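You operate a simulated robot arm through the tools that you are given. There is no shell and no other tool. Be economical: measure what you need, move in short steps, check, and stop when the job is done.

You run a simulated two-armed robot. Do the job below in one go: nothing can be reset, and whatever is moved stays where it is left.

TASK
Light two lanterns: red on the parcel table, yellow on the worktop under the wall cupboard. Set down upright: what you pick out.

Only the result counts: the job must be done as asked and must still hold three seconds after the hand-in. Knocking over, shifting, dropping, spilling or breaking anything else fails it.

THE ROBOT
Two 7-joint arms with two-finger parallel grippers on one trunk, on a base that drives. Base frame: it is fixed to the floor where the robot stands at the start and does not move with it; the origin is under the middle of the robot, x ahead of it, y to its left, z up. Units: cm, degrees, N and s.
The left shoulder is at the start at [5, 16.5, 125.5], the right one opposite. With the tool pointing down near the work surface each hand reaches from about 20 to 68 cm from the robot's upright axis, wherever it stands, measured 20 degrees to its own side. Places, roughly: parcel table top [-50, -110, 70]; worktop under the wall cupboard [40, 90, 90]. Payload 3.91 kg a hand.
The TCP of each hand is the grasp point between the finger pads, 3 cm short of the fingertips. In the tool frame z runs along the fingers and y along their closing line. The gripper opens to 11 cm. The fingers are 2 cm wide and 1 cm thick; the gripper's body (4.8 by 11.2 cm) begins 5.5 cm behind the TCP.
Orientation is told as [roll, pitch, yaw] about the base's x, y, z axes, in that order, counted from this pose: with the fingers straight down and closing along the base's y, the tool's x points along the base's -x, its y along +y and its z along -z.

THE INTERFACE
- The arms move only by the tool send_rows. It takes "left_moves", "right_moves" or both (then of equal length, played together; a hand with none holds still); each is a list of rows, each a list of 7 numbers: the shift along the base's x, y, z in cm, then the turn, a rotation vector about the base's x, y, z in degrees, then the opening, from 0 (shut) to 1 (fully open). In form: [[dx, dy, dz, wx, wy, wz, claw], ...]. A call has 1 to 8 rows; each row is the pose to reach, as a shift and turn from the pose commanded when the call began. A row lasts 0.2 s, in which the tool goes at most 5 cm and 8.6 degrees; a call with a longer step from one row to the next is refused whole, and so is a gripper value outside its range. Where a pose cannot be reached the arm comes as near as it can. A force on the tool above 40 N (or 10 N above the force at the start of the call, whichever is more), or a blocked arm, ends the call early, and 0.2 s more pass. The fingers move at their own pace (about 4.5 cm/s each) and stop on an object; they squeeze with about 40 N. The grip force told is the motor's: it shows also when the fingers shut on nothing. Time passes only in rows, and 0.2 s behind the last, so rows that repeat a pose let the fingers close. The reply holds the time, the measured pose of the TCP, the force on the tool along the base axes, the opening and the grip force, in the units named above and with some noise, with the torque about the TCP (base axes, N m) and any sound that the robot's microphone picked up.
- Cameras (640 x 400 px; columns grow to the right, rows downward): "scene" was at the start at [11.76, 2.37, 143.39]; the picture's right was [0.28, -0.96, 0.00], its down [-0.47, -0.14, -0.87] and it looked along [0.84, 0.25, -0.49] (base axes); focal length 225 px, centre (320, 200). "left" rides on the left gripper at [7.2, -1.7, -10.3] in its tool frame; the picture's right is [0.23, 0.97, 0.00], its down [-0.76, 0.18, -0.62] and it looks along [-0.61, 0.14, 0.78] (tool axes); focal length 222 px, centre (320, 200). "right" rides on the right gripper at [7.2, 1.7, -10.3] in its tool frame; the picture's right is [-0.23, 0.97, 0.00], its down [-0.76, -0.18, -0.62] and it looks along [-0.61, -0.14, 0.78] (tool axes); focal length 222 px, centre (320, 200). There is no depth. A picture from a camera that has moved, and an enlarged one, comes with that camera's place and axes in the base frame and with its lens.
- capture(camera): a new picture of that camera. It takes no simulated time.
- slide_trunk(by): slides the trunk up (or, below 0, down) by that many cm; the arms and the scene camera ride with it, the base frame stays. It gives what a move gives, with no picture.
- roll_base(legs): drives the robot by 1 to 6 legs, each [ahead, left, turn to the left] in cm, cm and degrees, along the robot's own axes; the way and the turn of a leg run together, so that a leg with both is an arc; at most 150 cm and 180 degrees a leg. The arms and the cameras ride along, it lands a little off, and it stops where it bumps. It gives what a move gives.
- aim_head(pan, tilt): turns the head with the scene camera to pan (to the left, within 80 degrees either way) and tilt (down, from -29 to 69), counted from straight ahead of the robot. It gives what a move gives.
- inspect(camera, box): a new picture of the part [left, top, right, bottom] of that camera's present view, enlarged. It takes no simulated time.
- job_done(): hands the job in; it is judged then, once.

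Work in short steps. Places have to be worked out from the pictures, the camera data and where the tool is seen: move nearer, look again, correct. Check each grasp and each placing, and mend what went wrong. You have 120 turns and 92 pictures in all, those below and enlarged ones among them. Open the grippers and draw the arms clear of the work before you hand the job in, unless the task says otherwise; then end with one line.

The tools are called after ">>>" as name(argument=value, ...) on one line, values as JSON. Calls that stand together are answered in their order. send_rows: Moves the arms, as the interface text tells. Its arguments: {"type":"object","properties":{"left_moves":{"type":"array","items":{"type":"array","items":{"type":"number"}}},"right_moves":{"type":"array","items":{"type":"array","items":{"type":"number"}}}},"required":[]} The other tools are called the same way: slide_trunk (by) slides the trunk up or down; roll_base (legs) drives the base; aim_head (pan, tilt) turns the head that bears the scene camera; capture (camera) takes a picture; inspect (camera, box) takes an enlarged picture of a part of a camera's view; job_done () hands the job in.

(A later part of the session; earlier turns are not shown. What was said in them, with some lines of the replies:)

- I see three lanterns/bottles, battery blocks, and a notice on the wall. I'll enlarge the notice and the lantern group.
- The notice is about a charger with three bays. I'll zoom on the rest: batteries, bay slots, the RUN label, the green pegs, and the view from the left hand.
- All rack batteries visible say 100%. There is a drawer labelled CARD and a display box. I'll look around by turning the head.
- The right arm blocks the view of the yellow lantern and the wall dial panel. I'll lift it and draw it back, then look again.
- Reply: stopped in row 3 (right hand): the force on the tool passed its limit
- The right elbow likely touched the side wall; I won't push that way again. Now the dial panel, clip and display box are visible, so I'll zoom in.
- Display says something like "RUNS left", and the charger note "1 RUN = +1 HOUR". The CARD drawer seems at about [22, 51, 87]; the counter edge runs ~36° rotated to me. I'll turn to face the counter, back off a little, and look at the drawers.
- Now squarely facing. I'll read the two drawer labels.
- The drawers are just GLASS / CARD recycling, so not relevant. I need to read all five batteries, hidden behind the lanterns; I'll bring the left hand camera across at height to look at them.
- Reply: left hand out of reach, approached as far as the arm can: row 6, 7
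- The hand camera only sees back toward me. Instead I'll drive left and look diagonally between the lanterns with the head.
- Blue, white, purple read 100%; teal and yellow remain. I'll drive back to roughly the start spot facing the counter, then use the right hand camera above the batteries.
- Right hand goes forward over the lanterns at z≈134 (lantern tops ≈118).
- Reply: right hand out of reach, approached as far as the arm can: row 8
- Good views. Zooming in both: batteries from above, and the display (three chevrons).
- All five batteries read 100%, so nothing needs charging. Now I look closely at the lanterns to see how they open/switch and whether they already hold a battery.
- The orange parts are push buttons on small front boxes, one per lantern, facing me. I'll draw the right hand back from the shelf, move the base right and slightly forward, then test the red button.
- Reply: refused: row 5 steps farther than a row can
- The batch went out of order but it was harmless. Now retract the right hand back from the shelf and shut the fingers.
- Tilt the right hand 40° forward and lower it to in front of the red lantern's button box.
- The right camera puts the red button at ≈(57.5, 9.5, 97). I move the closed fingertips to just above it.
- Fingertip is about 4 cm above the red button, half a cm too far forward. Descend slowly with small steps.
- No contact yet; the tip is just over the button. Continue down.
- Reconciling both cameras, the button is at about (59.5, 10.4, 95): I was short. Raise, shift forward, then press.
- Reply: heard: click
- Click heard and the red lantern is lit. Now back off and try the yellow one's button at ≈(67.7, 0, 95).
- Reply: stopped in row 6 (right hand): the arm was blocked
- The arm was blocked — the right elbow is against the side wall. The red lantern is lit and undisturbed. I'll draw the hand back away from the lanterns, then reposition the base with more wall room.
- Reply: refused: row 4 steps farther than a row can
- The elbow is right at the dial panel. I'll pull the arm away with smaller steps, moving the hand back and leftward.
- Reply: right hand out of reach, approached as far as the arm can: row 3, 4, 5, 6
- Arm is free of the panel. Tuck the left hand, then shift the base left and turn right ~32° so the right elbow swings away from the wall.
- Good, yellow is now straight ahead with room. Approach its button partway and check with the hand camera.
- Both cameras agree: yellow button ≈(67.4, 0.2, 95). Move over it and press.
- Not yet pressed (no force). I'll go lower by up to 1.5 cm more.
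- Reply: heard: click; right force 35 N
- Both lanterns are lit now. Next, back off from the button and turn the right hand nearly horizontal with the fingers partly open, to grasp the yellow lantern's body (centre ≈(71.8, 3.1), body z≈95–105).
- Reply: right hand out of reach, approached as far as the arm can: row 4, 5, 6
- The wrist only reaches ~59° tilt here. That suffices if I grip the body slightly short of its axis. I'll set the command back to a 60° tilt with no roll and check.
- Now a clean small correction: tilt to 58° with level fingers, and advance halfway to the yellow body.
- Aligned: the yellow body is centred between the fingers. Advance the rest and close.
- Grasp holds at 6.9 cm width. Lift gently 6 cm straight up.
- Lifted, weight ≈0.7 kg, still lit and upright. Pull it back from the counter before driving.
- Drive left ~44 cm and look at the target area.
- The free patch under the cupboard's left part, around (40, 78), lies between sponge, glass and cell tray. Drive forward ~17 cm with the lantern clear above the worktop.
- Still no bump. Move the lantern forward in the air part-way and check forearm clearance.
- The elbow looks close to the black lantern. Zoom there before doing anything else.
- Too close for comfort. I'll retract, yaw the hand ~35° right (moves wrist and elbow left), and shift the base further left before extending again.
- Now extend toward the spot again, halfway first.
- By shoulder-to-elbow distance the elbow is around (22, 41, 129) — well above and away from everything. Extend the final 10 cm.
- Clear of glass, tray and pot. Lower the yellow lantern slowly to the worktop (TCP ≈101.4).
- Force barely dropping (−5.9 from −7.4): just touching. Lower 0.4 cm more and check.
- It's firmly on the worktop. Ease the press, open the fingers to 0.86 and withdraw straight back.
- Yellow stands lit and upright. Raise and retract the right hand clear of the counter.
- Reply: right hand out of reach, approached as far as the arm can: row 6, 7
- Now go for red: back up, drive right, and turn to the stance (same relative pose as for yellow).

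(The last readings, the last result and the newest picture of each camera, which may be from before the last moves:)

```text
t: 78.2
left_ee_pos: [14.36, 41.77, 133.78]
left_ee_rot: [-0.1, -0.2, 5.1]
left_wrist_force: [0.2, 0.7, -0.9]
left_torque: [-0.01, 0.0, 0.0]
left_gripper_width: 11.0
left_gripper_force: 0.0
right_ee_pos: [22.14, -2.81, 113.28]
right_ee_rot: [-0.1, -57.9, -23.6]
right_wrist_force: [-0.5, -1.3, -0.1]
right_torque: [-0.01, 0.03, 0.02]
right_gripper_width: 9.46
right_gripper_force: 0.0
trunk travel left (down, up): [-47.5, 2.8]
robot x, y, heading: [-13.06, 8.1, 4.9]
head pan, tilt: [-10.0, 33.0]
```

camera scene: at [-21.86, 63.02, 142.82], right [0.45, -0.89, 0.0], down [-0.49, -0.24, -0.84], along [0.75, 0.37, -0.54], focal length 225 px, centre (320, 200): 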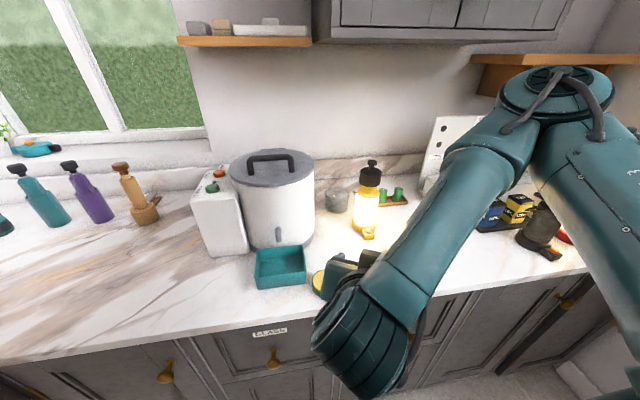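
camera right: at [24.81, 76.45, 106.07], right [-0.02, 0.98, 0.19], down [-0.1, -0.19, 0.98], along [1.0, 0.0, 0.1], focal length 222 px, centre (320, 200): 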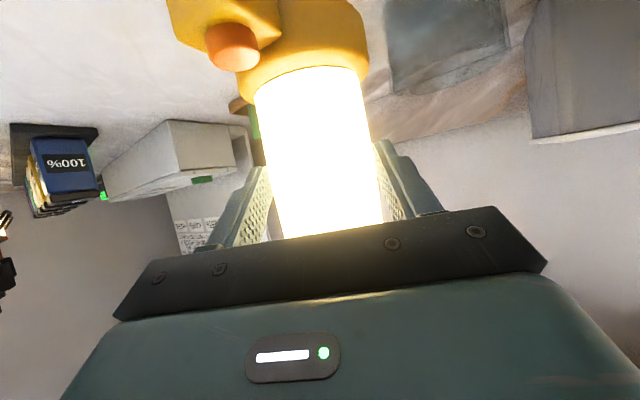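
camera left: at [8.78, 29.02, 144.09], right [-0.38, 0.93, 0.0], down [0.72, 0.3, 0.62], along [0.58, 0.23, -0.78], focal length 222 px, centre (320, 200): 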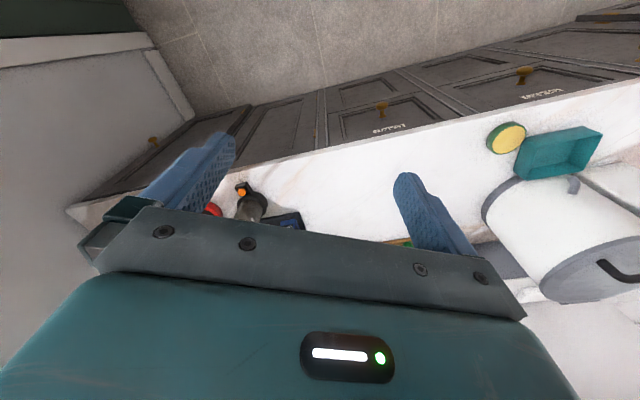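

>>> roll_base(legs=[[7.5, 4.8, 1.1]])

>>> send_rows(right_moves=[[2, 0.5, 0, 0, 0, 8, 0.86], [4, 1, -1, 0, 0, 16, 0.86], [7, 2, -3, 0, 0, 24, 0.86], [10, 3.5, -5, 0, 0, 30, 0.86], [13, 5, -7, 0, 0, 36, 0.86]])

>>> aim_head(pan=5, tilt=35)

>>> capture(camera="scene")

>>> capture(camera="right")

```text
t: 79.3
left_ee_pos: [20.62, 47.66, 133.8]
left_ee_rot: [-0.2, -0.2, 6.1]
left_wrist_force: [0.1, 0.4, -1.2]
left_torque: [-0.03, 0.04, -0.03]
left_gripper_width: 10.99
left_gripper_force: 0.0
right_ee_pos: [29.47, 3.26, 113.39]
right_ee_rot: [-0.3, -57.9, -22.3]
right_wrist_force: [-0.7, 0.5, -0.2]
right_torque: [-0.01, 0.0, 0.01]
right_gripper_width: 9.44
right_gripper_force: 0.1
trunk travel left (down, up): [-47.5, 2.8]
robot x, y, heading: [-6.67, 13.39, 6.0]
head pan, tilt: [-10.0, 33.0]
```

```text
t: 80.5
left_ee_pos: [20.68, 47.49, 133.8]
left_ee_rot: [-0.1, -0.3, 6.3]
left_wrist_force: [-0.5, 0.1, -0.5]
left_torque: [-0.01, 0.01, -0.02]
left_gripper_width: 11.0
left_gripper_force: 0.0
right_ee_pos: [42.53, 8.48, 106.31]
right_ee_rot: [-0.3, -57.9, 13.8]
right_wrist_force: [-0.5, 0.3, -0.4]
right_torque: [-0.01, -0.04, 0.02]
right_gripper_width: 9.47
right_gripper_force: 0.0
right hand out of reach, approached as far as the arm can: row 1, 2
trunk travel left (down, up): [-47.5, 2.8]
robot x, y, heading: [-6.23, 13.91, 6.0]
head pan, tilt: [-10.0, 33.0]
```

```text
t: 81.3
left_ee_pos: [20.69, 47.66, 133.84]
left_ee_rot: [-0.1, -0.2, 6.2]
left_wrist_force: [0.2, 0.2, -0.6]
left_torque: [-0.01, 0.01, -0.03]
left_gripper_width: 11.01
left_gripper_force: 0.0
right_ee_pos: [42.37, 8.43, 106.54]
right_ee_rot: [-0.2, -57.9, 13.5]
right_wrist_force: [0.2, -0.3, 0.1]
right_torque: [0.01, 0.03, 0.01]
right_gripper_width: 9.45
right_gripper_force: 0.0
trunk travel left (down, up): [-47.5, 2.8]
robot x, y, heading: [-6.87, 13.62, 5.8]
head pan, tilt: [5.0, 35.0]
```

```text
30 pictures are left
camera scene: at [5.37, 15.28, 142.51], right [0.19, -0.98, 0.0], down [-0.56, -0.11, -0.82], along [0.8, 0.15, -0.57], focal length 225 px, centre (320, 200)
```

scene: 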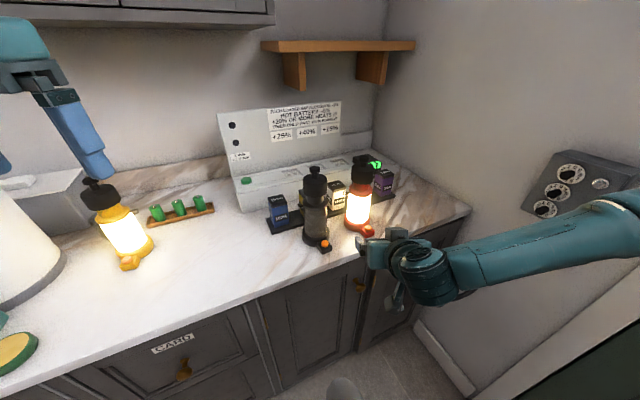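

```text
29 pictures are left
camera right: at [29.77, 7.16, 105.84], right [-0.11, 0.98, 0.19], down [-0.08, -0.2, 0.98], along [0.99, 0.09, 0.1], focal length 222 px, centre (320, 200)
```

right: 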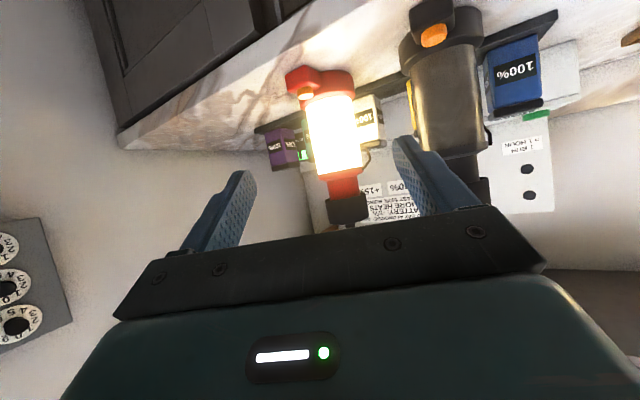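

Red body is centred ≈(63.8, 14.2). Approach in two parts; first to about 9 cm short, at gripping height.

>>> send_rows(right_moves=[[3.7, 1.1, -1.7, 0, 0, 0, 0.88], [7.4, 2.2, -3.4, 0, 0, 0, 0.88], [11, 3.3, -5, 0, 0, 0, 0.88]])

>>> capture(camera="right")

```text
t: 82.1
left_ee_pos: [20.75, 47.66, 133.9]
left_ee_rot: [-0.1, -0.1, 6.3]
left_wrist_force: [0.3, 0.2, 0.1]
left_torque: [-0.02, -0.01, 0.04]
left_gripper_width: 10.99
left_gripper_force: 0.0
right_ee_pos: [53.26, 11.71, 101.09]
right_ee_rot: [-0.3, -57.9, 13.5]
right_wrist_force: [0.7, 0.2, 0.5]
right_torque: [0.01, 0.03, 0.0]
right_gripper_width: 9.67
right_gripper_force: 0.1
trunk travel left (down, up): [-47.5, 2.8]
robot x, y, heading: [-6.57, 13.28, 5.9]
head pan, tilt: [5.0, 35.0]
```

```text
28 pictures are left
camera right: at [40.61, 10.44, 100.56], right [-0.11, 0.98, 0.19], down [-0.08, -0.2, 0.98], along [0.99, 0.09, 0.1], focal length 222 px, centre (320, 200)
```

right: 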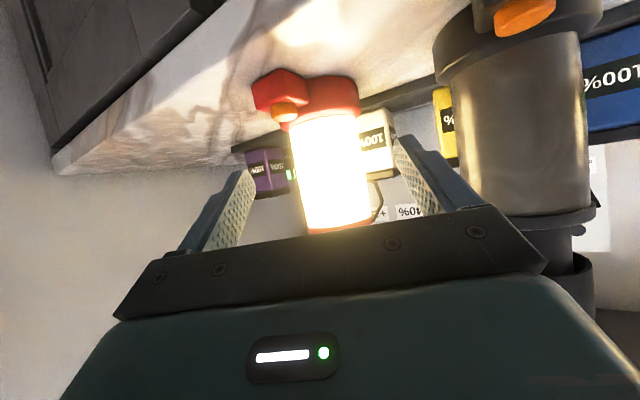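

Well aligned. Advance and close.

>>> send_rows(right_moves=[[3, 0.7, 0.2, 0, 0, 0, 0.88], [6, 1.4, 0.3, 0, 0, 0, 0.88], [8.7, 2.1, 0.3, 0, 0, 0, 0.88], [8.7, 2.1, 0.3, 0, 0, 0, 0.6], [8.7, 2.1, 0.3, 0, 0, 0, 0.4], [8.7, 2.1, 0.3, 0, 0, 0, 0.3], [8.7, 2.1, 0.3, 0, 0, 0, 0.3]])

>>> capture(camera="right")

```text
t: 83.7
left_ee_pos: [20.67, 47.49, 133.8]
left_ee_rot: [-0.1, -0.3, 6.1]
left_wrist_force: [-0.2, 0.8, -0.1]
left_torque: [-0.01, 0.03, 0.02]
left_gripper_width: 10.99
left_gripper_force: 0.0
right_ee_pos: [62.1, 13.68, 101.5]
right_ee_rot: [-0.2, -57.9, 13.5]
right_wrist_force: [-0.2, 0.8, 0.7]
right_torque: [0.26, -0.02, 0.03]
right_gripper_width: 6.88
right_gripper_force: 40.1
trunk travel left (down, up): [-47.5, 2.8]
robot x, y, heading: [-6.13, 13.3, 6.1]
head pan, tilt: [5.0, 35.0]
```

```text
27 pictures are left
camera right: at [49.38, 12.42, 100.9], right [-0.11, 0.98, 0.19], down [-0.08, -0.2, 0.98], along [0.99, 0.09, 0.1], focal length 222 px, centre (320, 200)
```

right: 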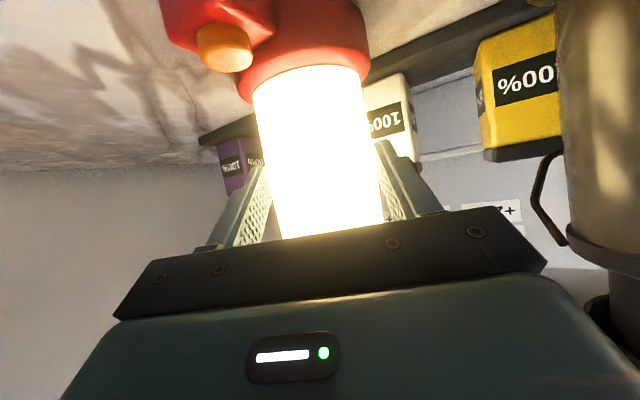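

Good grip (6.88 cm). Lift 6 cm, then draw back.

>>> send_rows(right_moves=[[0, 0, 1.2, 0, 0, 0, 0.3], [0, 0, 3, 0, 0, 0, 0.3], [0, 0, 5, 0, 0, 0, 0.3], [0, 0, 6.5, 0, 0, 0, 0.3], [-3.5, -0.8, 7, 0, 0, 0, 0.3], [-7.5, -1.8, 7.5, 0, 0, 0, 0.3], [-11.8, -2.8, 8, 0, 0, 0, 0.3], [-16, -3.8, 8.5, 0, 0, 0, 0.3]])

>>> send_rows(right_moves=[[-3, -1, 0.5, 0, 0, 0, 0.3], [-6, -2, 1, 0, 0, 0, 0.3]])

>>> capture(camera="scene")

```text
t: 85.5
left_ee_pos: [20.67, 47.53, 133.77]
left_ee_rot: [-0.1, -0.3, 6.1]
left_wrist_force: [-0.1, 0.0, -0.3]
left_torque: [0.03, 0.0, 0.02]
left_gripper_width: 11.0
left_gripper_force: 0.1
right_ee_pos: [46.38, 9.95, 110.1]
right_ee_rot: [-0.3, -58.0, 13.4]
right_wrist_force: [-0.5, -0.2, -6.0]
right_torque: [-0.01, 0.19, 0.01]
right_gripper_width: 6.88
right_gripper_force: 40.0
trunk travel left (down, up): [-47.5, 2.8]
robot x, y, heading: [-6.24, 13.52, 5.8]
head pan, tilt: [5.0, 35.0]
```

```text
t: 86.1
left_ee_pos: [20.75, 47.47, 133.89]
left_ee_rot: [-0.1, -0.2, 6.2]
left_wrist_force: [0.3, -0.1, 0.7]
left_torque: [0.02, 0.01, 0.02]
left_gripper_width: 11.01
left_gripper_force: 0.1
right_ee_pos: [40.21, 7.83, 111.17]
right_ee_rot: [-0.2, -57.9, 13.5]
right_wrist_force: [-0.1, 0.7, -6.2]
right_torque: [-0.02, 0.11, -0.01]
right_gripper_width: 6.84
right_gripper_force: 40.2
trunk travel left (down, up): [-47.5, 2.8]
robot x, y, heading: [-6.62, 13.79, 5.8]
head pan, tilt: [5.0, 35.0]
```

```text
26 pictures are left
camera scene: at [5.41, 15.27, 142.5], right [0.19, -0.98, 0.0], down [-0.56, -0.11, -0.82], along [0.8, 0.15, -0.57], focal length 225 px, centre (320, 200)
```

scene: 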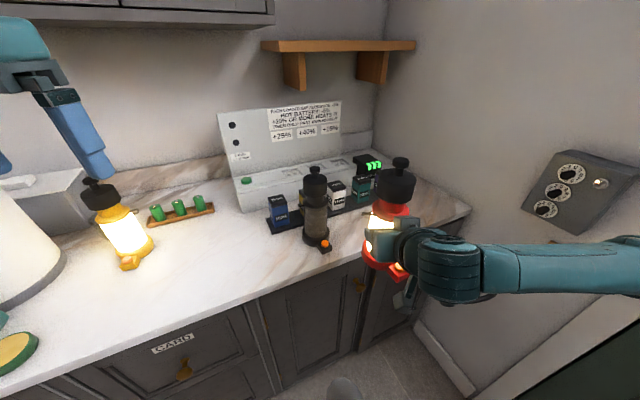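

Red is held, lit. Back away and turn right to look at the parcel table.

>>> roll_base(legs=[[-25, 0, 0], [0, 0, -85]])

>>> aim_head(pan=0, tilt=28)

>>> capture(camera="scene")

```text
t: 91.6
left_ee_pos: [4.17, -15.12, 133.85]
left_ee_rot: [-0.1, -0.3, -81.9]
left_wrist_force: [-0.3, 0.6, 0.4]
left_torque: [-0.01, 0.01, 0.02]
left_gripper_width: 10.99
left_gripper_force: 0.0
right_ee_pos: [-34.9, -35.86, 111.24]
right_ee_rot: [-0.1, -57.9, -74.7]
right_wrist_force: [-0.2, -0.4, -7.5]
right_torque: [0.17, 0.03, 0.04]
right_gripper_width: 6.91
right_gripper_force: 39.9
trunk travel left (down, up): [-47.5, 2.8]
robot x, y, heading: [-31.02, 10.86, -82.3]
head pan, tilt: [5.0, 35.0]
```

```text
t: 92.3
left_ee_pos: [4.08, -15.0, 133.74]
left_ee_rot: [-0.1, -0.1, -81.9]
left_wrist_force: [0.5, -0.5, -0.2]
left_torque: [-0.02, -0.02, -0.01]
left_gripper_width: 10.97
left_gripper_force: 0.0
right_ee_pos: [-34.93, -35.74, 111.04]
right_ee_rot: [-0.1, -57.7, -74.6]
right_wrist_force: [-0.7, 0.3, -7.7]
right_torque: [0.15, 0.05, -0.02]
right_gripper_width: 6.87
right_gripper_force: 39.9
trunk travel left (down, up): [-47.5, 2.8]
robot x, y, heading: [-30.71, 10.79, -82.2]
head pan, tilt: [0.0, 28.0]
```

```text
25 pictures are left
camera scene: at [-29.1, -1.21, 143.59], right [-0.99, -0.14, 0.0], down [-0.06, 0.47, -0.88], along [0.12, -0.87, -0.47], focal length 225 px, centre (320, 200)
```

scene: 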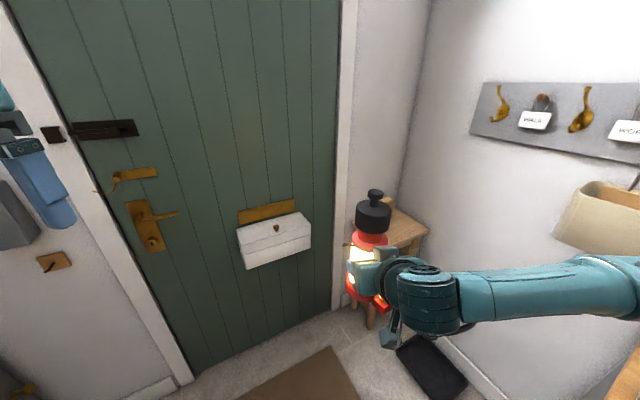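

The small wooden table in the corner by the door is the parcel table, hidden behind the lantern. Turn a bit right and look again.

>>> roll_base(legs=[[0, 0, -22]])

>>> aim_head(pan=10, tilt=30)

>>> capture(camera="scene")

```text
t: 93.9
left_ee_pos: [-8.71, -26.54, 133.87]
left_ee_rot: [0.0, -0.2, -104.7]
left_wrist_force: [-1.1, 0.7, -0.8]
left_torque: [0.04, -0.02, -0.01]
left_gripper_width: 10.99
left_gripper_force: 0.0
right_ee_pos: [-52.61, -30.44, 111.0]
right_ee_rot: [-0.2, -57.7, -97.5]
right_wrist_force: [-0.5, 0.9, -7.3]
right_torque: [0.17, -0.06, -0.02]
right_gripper_width: 6.84
right_gripper_force: 40.3
trunk travel left (down, up): [-47.5, 2.8]
robot x, y, heading: [-30.66, 10.83, -105.2]
head pan, tilt: [0.0, 28.0]
```

```text
t: 94.6
left_ee_pos: [-8.72, -26.4, 133.85]
left_ee_rot: [0.0, -0.2, -104.7]
left_wrist_force: [0.0, -1.0, -0.4]
left_torque: [-0.01, 0.01, 0.0]
left_gripper_width: 11.0
left_gripper_force: 0.1
right_ee_pos: [-52.77, -30.59, 111.09]
right_ee_rot: [-0.3, -57.8, -97.4]
right_wrist_force: [-0.5, 0.3, -7.8]
right_torque: [0.19, -0.04, -0.01]
right_gripper_width: 6.85
right_gripper_force: 40.3
trunk travel left (down, up): [-47.5, 2.8]
robot x, y, heading: [-30.86, 10.75, -104.9]
head pan, tilt: [10.0, 30.0]
```

```text
24 pictures are left
camera scene: at [-32.32, -1.1, 143.28], right [-1.0, 0.09, 0.0], down [0.04, 0.5, -0.87], along [-0.08, -0.86, -0.5], focal length 225 px, centre (320, 200)
```

scene: 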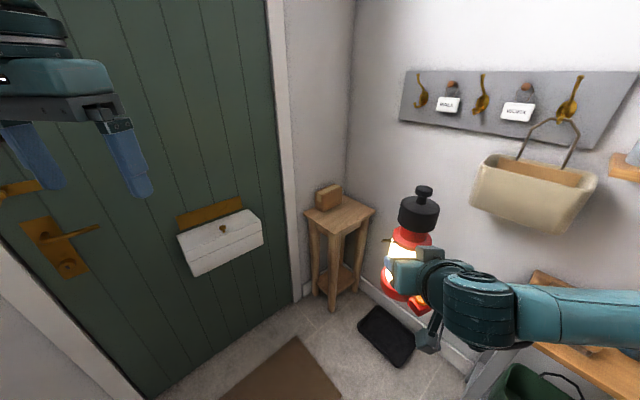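

>>> inspect(camera="scene", box=[280, 160, 420, 320])

```text
2.50 times, centred on (350, 240) of scene
camera zoom: at [-32.32, -1.1, 143.28], right [-1.0, 0.09, 0.0], down [0.04, 0.5, -0.87], along [-0.08, -0.86, -0.5], focal length 563 px, centre (245, 100)
```

zoom: 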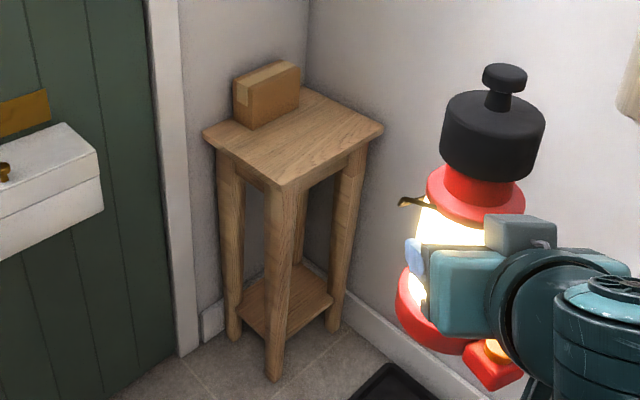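

The table top spans corners ≈(-49,-91), (-33,-113), (-76,-111), with a parcel along the far-left side; free target for red ≈(-55,-108). I'll tuck the left hand, lower the trunk 22 cm, and then approach.

>>> send_rows(left_moves=[[-3, 1.8, 0, 0, 0, 0, 1], [-6, 3.6, 0, 0, 0, 0, 1], [-9, 5.4, 0, 0, 0, 0, 1], [-11.5, 7.2, 0, 0, 0, 0, 1]])

>>> slide_trunk(by=-22)

>>> roll_base(legs=[[35, 9, 0]])

>>> capture(camera="scene")

```text
t: 95.6
left_ee_pos: [-20.26, -19.4, 134.05]
left_ee_rot: [-0.2, -0.1, -104.8]
left_wrist_force: [0.2, 0.4, -0.2]
left_torque: [-0.02, -0.01, 0.0]
left_gripper_width: 10.99
left_gripper_force: 0.1
right_ee_pos: [-52.72, -30.44, 111.02]
right_ee_rot: [-0.3, -57.7, -97.6]
right_wrist_force: [0.0, -0.5, -7.7]
right_torque: [0.17, 0.0, -0.01]
right_gripper_width: 6.87
right_gripper_force: 40.2
trunk travel left (down, up): [-47.5, 2.8]
robot x, y, heading: [-30.71, 10.78, -105.0]
head pan, tilt: [10.0, 30.0]
```

```text
t: 98.0
left_ee_pos: [-20.19, -19.28, 112.09]
left_ee_rot: [-0.1, -0.2, -104.7]
left_wrist_force: [0.0, 0.2, -0.6]
left_torque: [0.02, 0.0, -0.02]
left_gripper_width: 11.03
left_gripper_force: 0.1
right_ee_pos: [-52.77, -30.62, 89.02]
right_ee_rot: [-0.2, -57.8, -97.6]
right_wrist_force: [-0.4, -0.1, -7.1]
right_torque: [0.2, -0.04, -0.01]
right_gripper_width: 6.86
right_gripper_force: 40.0
trunk travel left (down, up): [-25.5, 24.8]
robot x, y, heading: [-30.51, 11.01, -105.1]
head pan, tilt: [10.0, 30.0]
```

```text
t: 100.3
left_ee_pos: [-20.79, -55.37, 112.09]
left_ee_rot: [-0.2, -0.2, -105.1]
left_wrist_force: [-0.8, 0.3, -0.3]
left_torque: [0.0, 0.03, 0.02]
left_gripper_width: 10.97
left_gripper_force: 0.1
right_ee_pos: [-53.53, -66.32, 89.08]
right_ee_rot: [-0.2, -57.9, -97.8]
right_wrist_force: [-0.2, -0.5, -7.4]
right_torque: [0.16, -0.04, 0.01]
right_gripper_width: 6.87
right_gripper_force: 39.8
trunk travel left (down, up): [-25.5, 24.8]
robot x, y, heading: [-31.29, -24.48, -105.6]
head pan, tilt: [10.0, 30.0]
```

```text
22 pictures are left
camera scene: at [-32.92, -37.06, 121.27], right [-1.0, 0.09, 0.0], down [0.05, 0.5, -0.87], along [-0.08, -0.86, -0.5], focal length 225 px, centre (320, 200)
```

scene: 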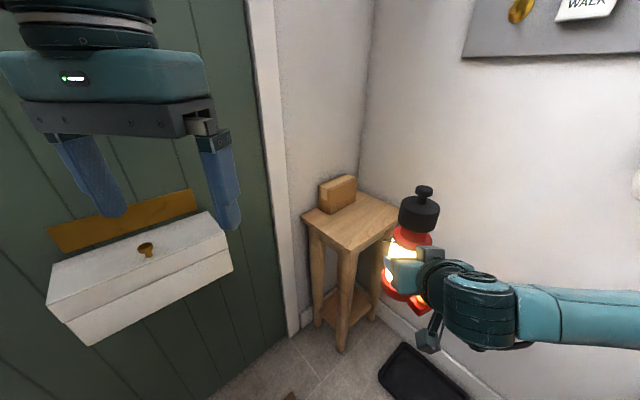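

Lantern clears everything. Drive ~17 cm further.

>>> roll_base(legs=[[17, 3, 0]])

>>> capture(camera="scene")

```text
t: 101.7
left_ee_pos: [-22.32, -72.43, 111.96]
left_ee_rot: [-0.1, -0.1, -105.0]
left_wrist_force: [0.4, -0.5, -0.2]
left_torque: [0.0, 0.03, -0.02]
left_gripper_width: 10.99
left_gripper_force: 0.1
right_ee_pos: [-55.0, -83.46, 89.05]
right_ee_rot: [-0.2, -57.9, -97.8]
right_wrist_force: [-0.3, -0.3, -7.8]
right_torque: [0.14, -0.04, 0.02]
right_gripper_width: 6.87
right_gripper_force: 40.3
trunk travel left (down, up): [-25.5, 24.8]
robot x, y, heading: [-32.45, -42.53, -105.4]
head pan, tilt: [10.0, 30.0]
```

```text
21 pictures are left
camera scene: at [-34.47, -54.19, 121.27], right [-1.0, 0.09, 0.0], down [0.05, 0.5, -0.87], along [-0.08, -0.86, -0.5], focal length 225 px, centre (320, 200)
```

scene: 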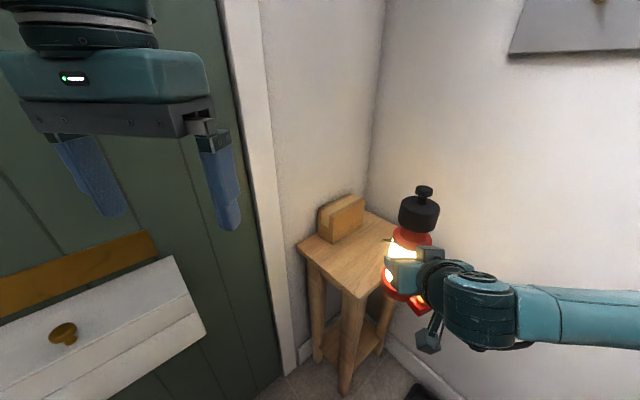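

Table front corner ≈(-49,-91), centre ≈(-55,-111). Extend the lantern in −y over the table, partway first.

>>> send_rows(right_moves=[[0, -4, 0, 0, 0, 0, 0.3], [0.1, -8, 0, 0, 0, 0, 0.3], [0.1, -12, 0, 0, 0, 0, 0.3], [0.2, -16, 0, 0, 0, 0, 0.3]])

>>> aim_head(pan=-10, tilt=30)

>>> capture(camera="scene")

```text
t: 102.7
left_ee_pos: [-22.32, -72.61, 112.05]
left_ee_rot: [-0.2, -0.2, -105.0]
left_wrist_force: [0.2, -0.6, 0.8]
left_torque: [-0.02, 0.01, 0.01]
left_gripper_width: 11.01
left_gripper_force: 0.1
right_ee_pos: [-54.98, -99.73, 88.51]
right_ee_rot: [-0.3, -57.7, -97.7]
right_wrist_force: [-0.6, -0.3, -6.4]
right_torque: [0.2, -0.04, 0.0]
right_gripper_width: 6.88
right_gripper_force: 40.3
trunk travel left (down, up): [-25.5, 24.8]
robot x, y, heading: [-33.07, -42.22, -105.3]
head pan, tilt: [10.0, 30.0]
```

```text
t: 103.6
left_ee_pos: [-22.49, -72.59, 112.06]
left_ee_rot: [-0.1, -0.2, -105.0]
left_wrist_force: [-0.9, -0.6, 0.2]
left_torque: [-0.02, 0.01, 0.02]
left_gripper_width: 11.02
left_gripper_force: 0.1
right_ee_pos: [-54.94, -99.56, 88.64]
right_ee_rot: [-0.2, -57.7, -97.8]
right_wrist_force: [1.1, 0.8, -7.6]
right_torque: [0.19, -0.01, 0.0]
right_gripper_width: 6.87
right_gripper_force: 40.4
trunk travel left (down, up): [-25.5, 24.8]
robot x, y, heading: [-32.73, -42.25, -105.4]
head pan, tilt: [-10.0, 30.0]
```

```text
20 pictures are left
camera scene: at [-37.49, -53.33, 121.27], right [-0.9, 0.43, 0.0], down [0.21, 0.45, -0.87], along [-0.37, -0.78, -0.5], focal length 225 px, centre (320, 200)
```

scene: 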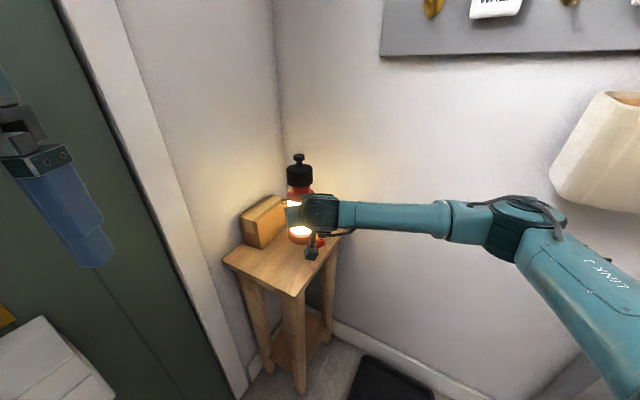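

Arm is clear of the bag and wall. Finish the extension and begin lowering.

>>> send_rows(right_moves=[[0, -3, 0, 0, 0, 0, 0.3], [0.1, -6.2, -0.5, 0, 0, 0, 0.3], [0.1, -6.2, -3.5, 0, 0, 0, 0.3], [0.1, -6.2, -5.5, 0, 0, 0, 0.3]])

>>> inspect(camera="scene", box=[200, 130, 380, 310])

>>> capture(camera="right")

```text
t: 104.6
left_ee_pos: [-22.38, -72.44, 112.03]
left_ee_rot: [-0.1, -0.3, -105.1]
left_wrist_force: [-1.0, -0.3, 0.2]
left_torque: [-0.03, -0.01, -0.02]
left_gripper_width: 10.99
left_gripper_force: 0.1
right_ee_pos: [-54.74, -105.78, 83.55]
right_ee_rot: [-0.3, -57.8, -97.7]
right_wrist_force: [-0.3, 0.3, -7.3]
right_torque: [0.17, -0.02, 0.02]
right_gripper_width: 6.89
right_gripper_force: 40.5
trunk travel left (down, up): [-25.5, 24.8]
robot x, y, heading: [-32.7, -42.19, -105.4]
head pan, tilt: [-10.0, 30.0]
```

```text
2.22 times, centred on (290, 220) of scene
camera zoom: at [-37.5, -53.34, 121.27], right [-0.9, 0.43, 0.0], down [0.21, 0.45, -0.87], along [-0.37, -0.78, -0.5], focal length 500 px, centre (387, 156)
```

zoom: 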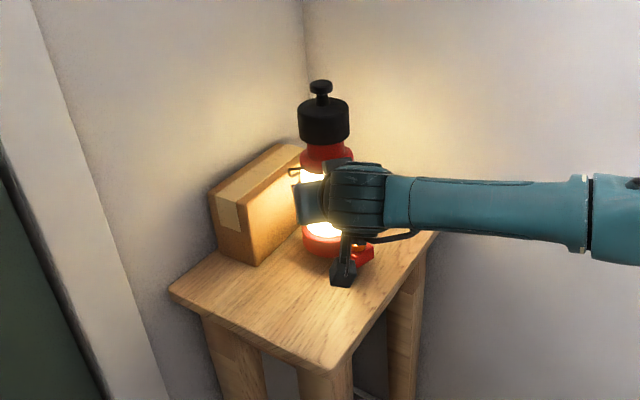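

```text
18 pictures are left
camera right: at [-51.3, -93.57, 82.85], right [0.95, -0.26, 0.19], down [-0.16, 0.14, 0.98], along [-0.28, -0.96, 0.1], focal length 222 px, centre (320, 200)
```

right: 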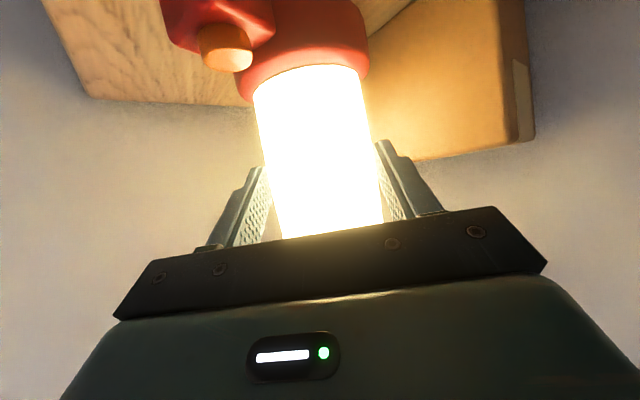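

Gap to the parcel is adequate (~several cm). Lower slowly to the table.

>>> send_rows(right_moves=[[0, 0, -1.5, 0, 0, 0, 0.3], [0, 0, -2.6, 0, 0, 0, 0.3], [0, 0, -3.3, 0, 0, 0, 0.3], [0, 0, -3.7, 0, 0, 0, 0.3], [0, 0, -3.9, 0, 0, 0, 0.3]])

>>> inspect(camera="scene", box=[200, 130, 380, 310])

```text
t: 105.8
left_ee_pos: [-22.21, -72.19, 112.0]
left_ee_rot: [-0.1, -0.4, -105.2]
left_wrist_force: [0.1, -0.2, 0.4]
left_torque: [-0.02, -0.02, -0.02]
left_gripper_width: 11.0
left_gripper_force: 0.0
right_ee_pos: [-54.6, -105.74, 80.61]
right_ee_rot: [-0.2, -58.8, -97.7]
right_wrist_force: [0.0, -1.9, 30.5]
right_torque: [-0.69, 0.05, -0.09]
right_gripper_width: 6.88
right_gripper_force: 39.8
trunk travel left (down, up): [-25.5, 24.8]
robot x, y, heading: [-33.19, -42.15, -105.4]
head pan, tilt: [-10.0, 30.0]
```

```text
2.22 times, centred on (290, 220) of scene
camera zoom: at [-37.37, -52.97, 121.34], right [-0.9, 0.43, 0.0], down [0.21, 0.45, -0.87], along [-0.37, -0.78, -0.5], focal length 500 px, centre (387, 156)
```

zoom: 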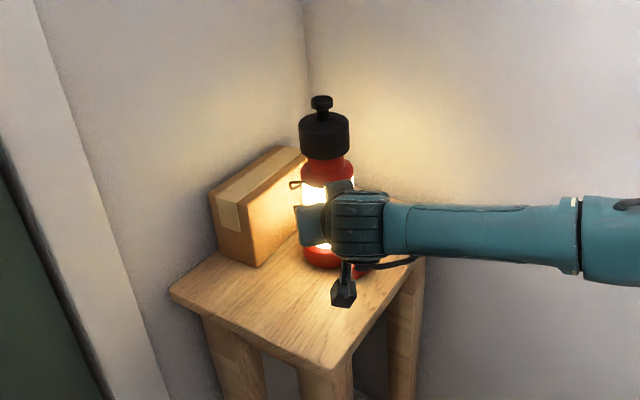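

Contact at TCP 80.6 (30 N). Ease up ~0.9 cm in command and read the force.

>>> send_rows(right_moves=[[0, 0, 0.4, 0, 0, 0, 0.3], [0, 0, 0.8, 0, 0, 0, 0.3], [0, 0, 0.8, 0, 0, 0, 0.3]])

```text
t: 106.6
left_ee_pos: [-22.38, -72.34, 112.03]
left_ee_rot: [0.0, -0.3, -105.0]
left_wrist_force: [-0.1, -0.1, 1.7]
left_torque: [0.01, -0.01, -0.01]
left_gripper_width: 11.0
left_gripper_force: 0.0
right_ee_pos: [-54.66, -105.49, 80.63]
right_ee_rot: [-0.3, -58.0, -97.6]
right_wrist_force: [3.1, -7.2, 11.5]
right_torque: [-1.39, -0.14, 0.19]
right_gripper_width: 6.88
right_gripper_force: 40.0
trunk travel left (down, up): [-25.5, 24.8]
robot x, y, heading: [-32.81, -42.35, -105.6]
head pan, tilt: [-10.0, 30.0]
```

>>> send_rows(right_moves=[[0, 0.1, 0.3, 0, 0, 0, 0.3], [0, 0.2, 0.4, 0, 0, 0, 0.3]])

>>> inspect(camera="scene", box=[240, 140, 380, 280])

```text
t: 107.2
left_ee_pos: [-22.4, -72.44, 111.99]
left_ee_rot: [-0.1, -0.3, -105.2]
left_wrist_force: [-0.2, -1.1, -0.4]
left_torque: [-0.03, -0.01, -0.02]
left_gripper_width: 11.03
left_gripper_force: 0.2
right_ee_pos: [-54.72, -105.28, 80.68]
right_ee_rot: [-0.3, -57.7, -97.7]
right_wrist_force: [1.6, -1.3, 1.7]
right_torque: [-0.58, -0.09, 0.16]
right_gripper_width: 6.89
right_gripper_force: 40.2
trunk travel left (down, up): [-25.5, 24.8]
robot x, y, heading: [-33.15, -41.9, -105.5]
head pan, tilt: [-10.0, 30.0]
```

```text
2.86 times, centred on (310, 210) of scene
camera zoom: at [-37.45, -53.25, 121.27], right [-0.9, 0.43, 0.0], down [0.21, 0.45, -0.87], along [-0.37, -0.78, -0.5], focal length 643 px, centre (349, 171)
```

zoom: 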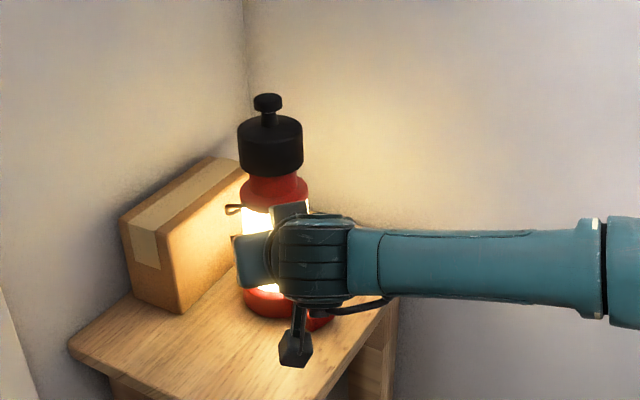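

Forces near zero; it stands upright on the table. Open and withdraw straight back.

>>> send_rows(right_moves=[[0, 0, 0, 0, 0, 0, 0.45], [0, 0, 0, 0, 0, 0, 0.65], [0, 0, 0, 0, 0, 0, 0.84], [0, 0, 0, 0, 0, 0, 0.84], [0.4, 2.5, 0.2, 0, 0, 0, 0.84], [0.9, 6.5, 0.6, 0, 0, 0, 0.84], [1.5, 11, 1.5, 0, 0, 0, 0.84], [2, 15.5, 3, 0, 0, 0, 0.84]])

>>> capture(camera="scene")

```text
t: 109.0
left_ee_pos: [-22.37, -72.43, 112.09]
left_ee_rot: [-0.1, -0.3, -105.0]
left_wrist_force: [0.0, 0.3, 0.3]
left_torque: [0.0, -0.01, 0.01]
left_gripper_width: 11.02
left_gripper_force: 0.1
right_ee_pos: [-52.78, -89.95, 83.85]
right_ee_rot: [-0.2, -57.8, -97.9]
right_wrist_force: [-0.1, 0.5, -0.2]
right_torque: [-0.04, -0.03, -0.02]
right_gripper_width: 9.26
right_gripper_force: 0.0
trunk travel left (down, up): [-25.5, 24.8]
robot x, y, heading: [-33.52, -42.42, -105.6]
head pan, tilt: [-10.0, 30.0]
```

```text
15 pictures are left
camera scene: at [-37.47, -53.24, 121.29], right [-0.9, 0.43, 0.0], down [0.21, 0.45, -0.87], along [-0.37, -0.78, -0.5], focal length 225 px, centre (320, 200)
```

scene: 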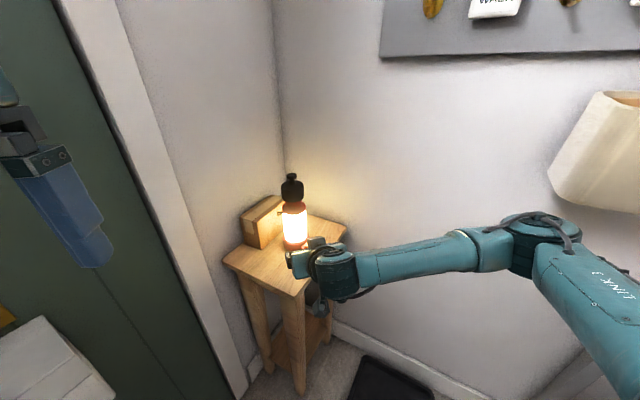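

Red stands lit on the table. Drive back 35 cm and take a closing look at both lanterns.

>>> roll_base(legs=[[-38, 0, 0]])

>>> aim_head(pan=0, tilt=25)

>>> inspect(camera="scene", box=[200, 100, 440, 300])

```text
t: 111.4
left_ee_pos: [-12.23, -35.71, 112.11]
left_ee_rot: [-0.2, -0.3, -104.8]
left_wrist_force: [-1.6, -0.3, -0.7]
left_torque: [-0.04, -0.01, 0.02]
left_gripper_width: 11.0
left_gripper_force: 0.0
right_ee_pos: [-42.47, -53.38, 83.87]
right_ee_rot: [-0.3, -57.7, -97.6]
right_wrist_force: [0.0, 0.1, 0.2]
right_torque: [-0.02, -0.02, 0.03]
right_gripper_width: 9.23
right_gripper_force: 0.0
trunk travel left (down, up): [-25.5, 24.8]
robot x, y, heading: [-22.74, -5.78, -105.0]
head pan, tilt: [-10.0, 30.0]
```

```text
t: 112.1
left_ee_pos: [-12.2, -35.69, 112.02]
left_ee_rot: [-0.1, -0.2, -104.7]
left_wrist_force: [0.1, 0.0, 0.6]
left_torque: [-0.02, 0.01, -0.02]
left_gripper_width: 11.01
left_gripper_force: 0.1
right_ee_pos: [-42.37, -53.38, 83.86]
right_ee_rot: [-0.2, -57.8, -97.5]
right_wrist_force: [1.0, 0.0, -0.6]
right_torque: [-0.01, 0.01, -0.02]
right_gripper_width: 9.26
right_gripper_force: 0.1
trunk travel left (down, up): [-25.5, 24.8]
robot x, y, heading: [-22.94, -5.25, -105.1]
head pan, tilt: [0.0, 25.0]
```

```text
2.00 times, centred on (320, 200) of scene
camera zoom: at [-25.95, -17.3, 122.08], right [-0.96, 0.26, 0.0], down [0.11, 0.41, -0.91], along [-0.24, -0.87, -0.42], focal length 450 px, centre (320, 200)
```

zoom: 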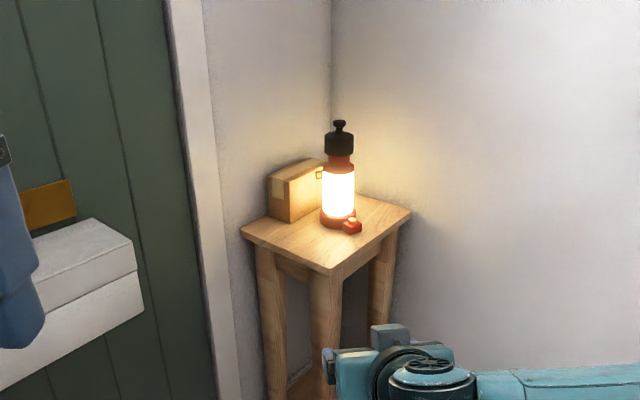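

Red is fine. Raise the trunk and turn to verify yellow and the counter.

>>> slide_trunk(by=22)

>>> roll_base(legs=[[-10, 0, 0], [0, 0, 100]])

>>> aim_head(pan=45, tilt=25)

>>> capture(camera="scene")

```text
t: 114.4
left_ee_pos: [-12.25, -35.72, 133.97]
left_ee_rot: [-0.1, -0.1, -104.7]
left_wrist_force: [0.0, 0.0, 0.9]
left_torque: [-0.02, 0.02, 0.0]
left_gripper_width: 11.02
left_gripper_force: 0.0
right_ee_pos: [-42.42, -53.2, 105.8]
right_ee_rot: [-0.3, -57.9, -97.5]
right_wrist_force: [0.4, 0.4, 0.8]
right_torque: [0.02, -0.01, 0.0]
right_gripper_width: 9.27
right_gripper_force: 0.0
trunk travel left (down, up): [-47.5, 2.8]
robot x, y, heading: [-23.3, -5.41, -105.1]
head pan, tilt: [0.0, 25.0]
```

```text
t: 119.8
left_ee_pos: [7.42, 20.63, 133.98]
left_ee_rot: [-0.1, -0.2, -3.6]
left_wrist_force: [0.3, 0.7, -0.3]
left_torque: [0.01, 0.0, -0.02]
left_gripper_width: 11.02
left_gripper_force: 0.0
right_ee_pos: [30.49, -5.56, 106.02]
right_ee_rot: [-0.4, -57.7, 3.7]
right_wrist_force: [0.1, -0.5, -0.1]
right_torque: [-0.01, -0.01, -0.01]
right_gripper_width: 9.24
right_gripper_force: 0.1
trunk travel left (down, up): [-47.5, 2.8]
robot x, y, heading: [-20.73, 4.36, -3.9]
head pan, tilt: [0.0, 25.0]
```

```text
t: 121.0
left_ee_pos: [7.38, 20.71, 134.05]
left_ee_rot: [-0.1, -0.2, -3.7]
left_wrist_force: [-0.3, 0.2, 0.0]
left_torque: [0.0, -0.03, 0.01]
left_gripper_width: 10.99
left_gripper_force: 0.0
right_ee_pos: [30.62, -5.51, 105.91]
right_ee_rot: [-0.3, -57.8, 3.6]
right_wrist_force: [-0.3, -0.6, -0.3]
right_torque: [0.03, 0.01, -0.03]
right_gripper_width: 9.24
right_gripper_force: 0.0
trunk travel left (down, up): [-47.5, 2.8]
robot x, y, heading: [-20.09, 4.7, -4.0]
head pan, tilt: [45.0, 25.0]
```

```text
13 pictures are left
camera scene: at [-10.26, 9.97, 144.08], right [0.66, -0.75, 0.0], down [-0.32, -0.28, -0.91], along [0.68, 0.59, -0.42], focal length 225 px, centre (320, 200)
```

scene: 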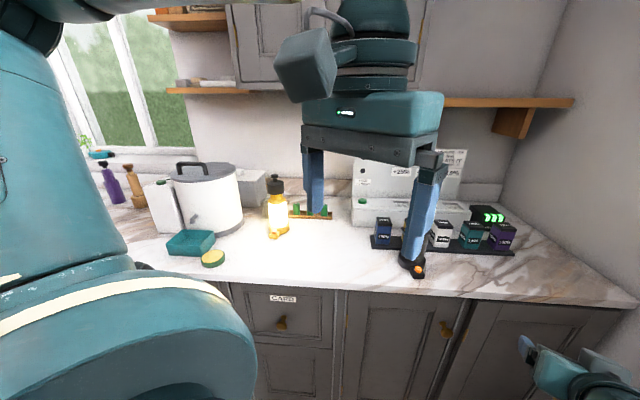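

Yellow is lit, upright, under the cupboard; the rest is in place. One check that the wall dials are as at the start.

>>> aim_head(pan=-8, tilt=22)

>>> capture(camera="scene")

```text
t: 122.2
left_ee_pos: [7.36, 20.69, 134.0]
left_ee_rot: [-0.1, -0.1, -3.7]
left_wrist_force: [0.3, 1.6, 0.5]
left_torque: [0.04, 0.0, -0.02]
left_gripper_width: 11.02
left_gripper_force: 0.1
right_ee_pos: [30.52, -5.53, 105.83]
right_ee_rot: [-0.3, -57.8, 3.8]
right_wrist_force: [-0.2, -0.8, 0.7]
right_torque: [0.01, 0.0, -0.02]
right_gripper_width: 9.25
right_gripper_force: 0.1
trunk travel left (down, up): [-47.5, 2.8]
robot x, y, heading: [-20.41, 4.48, -3.8]
head pan, tilt: [-8.0, 22.0]
```

```text
12 pictures are left
camera scene: at [-8.13, 2.01, 144.57], right [-0.21, -0.98, 0.0], down [-0.37, 0.08, -0.93], along [0.91, -0.19, -0.37], focal length 225 px, centre (320, 200)
```

scene: 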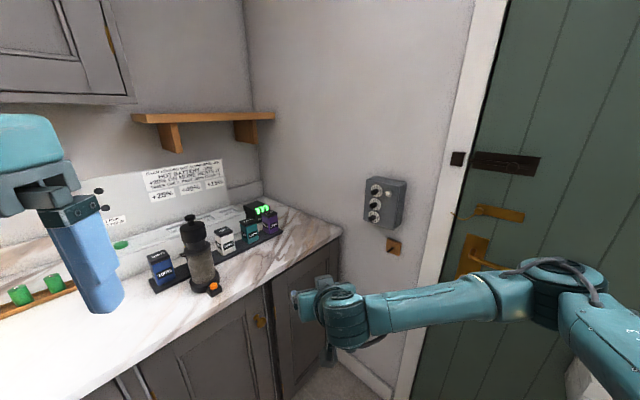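

>>> inspect(camera="scene", box=[350, 165, 420, 265])

```text
4.00 times, centred on (385, 215) of scene
camera zoom: at [-8.13, 2.01, 144.57], right [-0.21, -0.98, 0.0], down [-0.37, 0.08, -0.93], along [0.91, -0.19, -0.37], focal length 900 px, centre (60, 140)
```

zoom: 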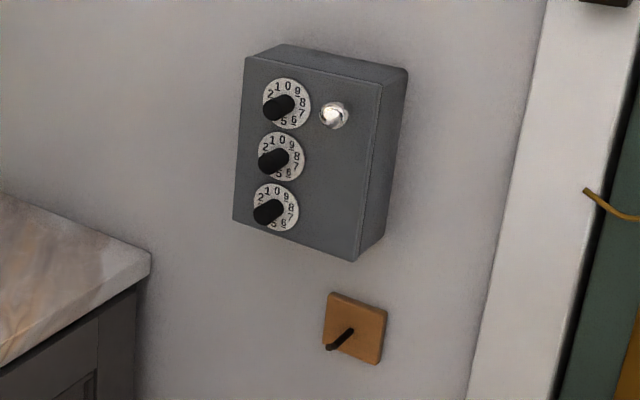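

The dials are unchanged. I'll open the right gripper fully, which leaves both arms clear of the work, then hand in.

>>> send_rows(right_moves=[[0, 0, 0, 0, 0, 0, 1], [0, 0, 0, 0, 0, 0, 1]])

>>> job_done()

```text
t: 122.8
left_ee_pos: [7.38, 20.74, 134.12]
left_ee_rot: [-0.1, -0.2, -3.7]
left_wrist_force: [0.2, -0.3, 0.4]
left_torque: [0.0, -0.01, 0.01]
left_gripper_width: 11.0
left_gripper_force: 0.0
right_ee_pos: [30.64, -5.58, 105.96]
right_ee_rot: [-0.2, -57.8, 3.8]
right_wrist_force: [0.1, -0.5, 0.1]
right_torque: [0.0, -0.03, 0.01]
right_gripper_width: 11.01
right_gripper_force: 0.0
trunk travel left (down, up): [-47.5, 2.8]
robot x, y, heading: [-20.14, 4.38, -4.3]
head pan, tilt: [-8.0, 22.0]
```

```text
The job is handed in.
```

The job is handed in: the red lantern is lit and upright on the parcel table, and the yellow one is lit and upright on the worktop under the wall cupboard. My right elbow pushed against the wall dial panel once, but the dials look unchanged and I saw nothing else shifted.
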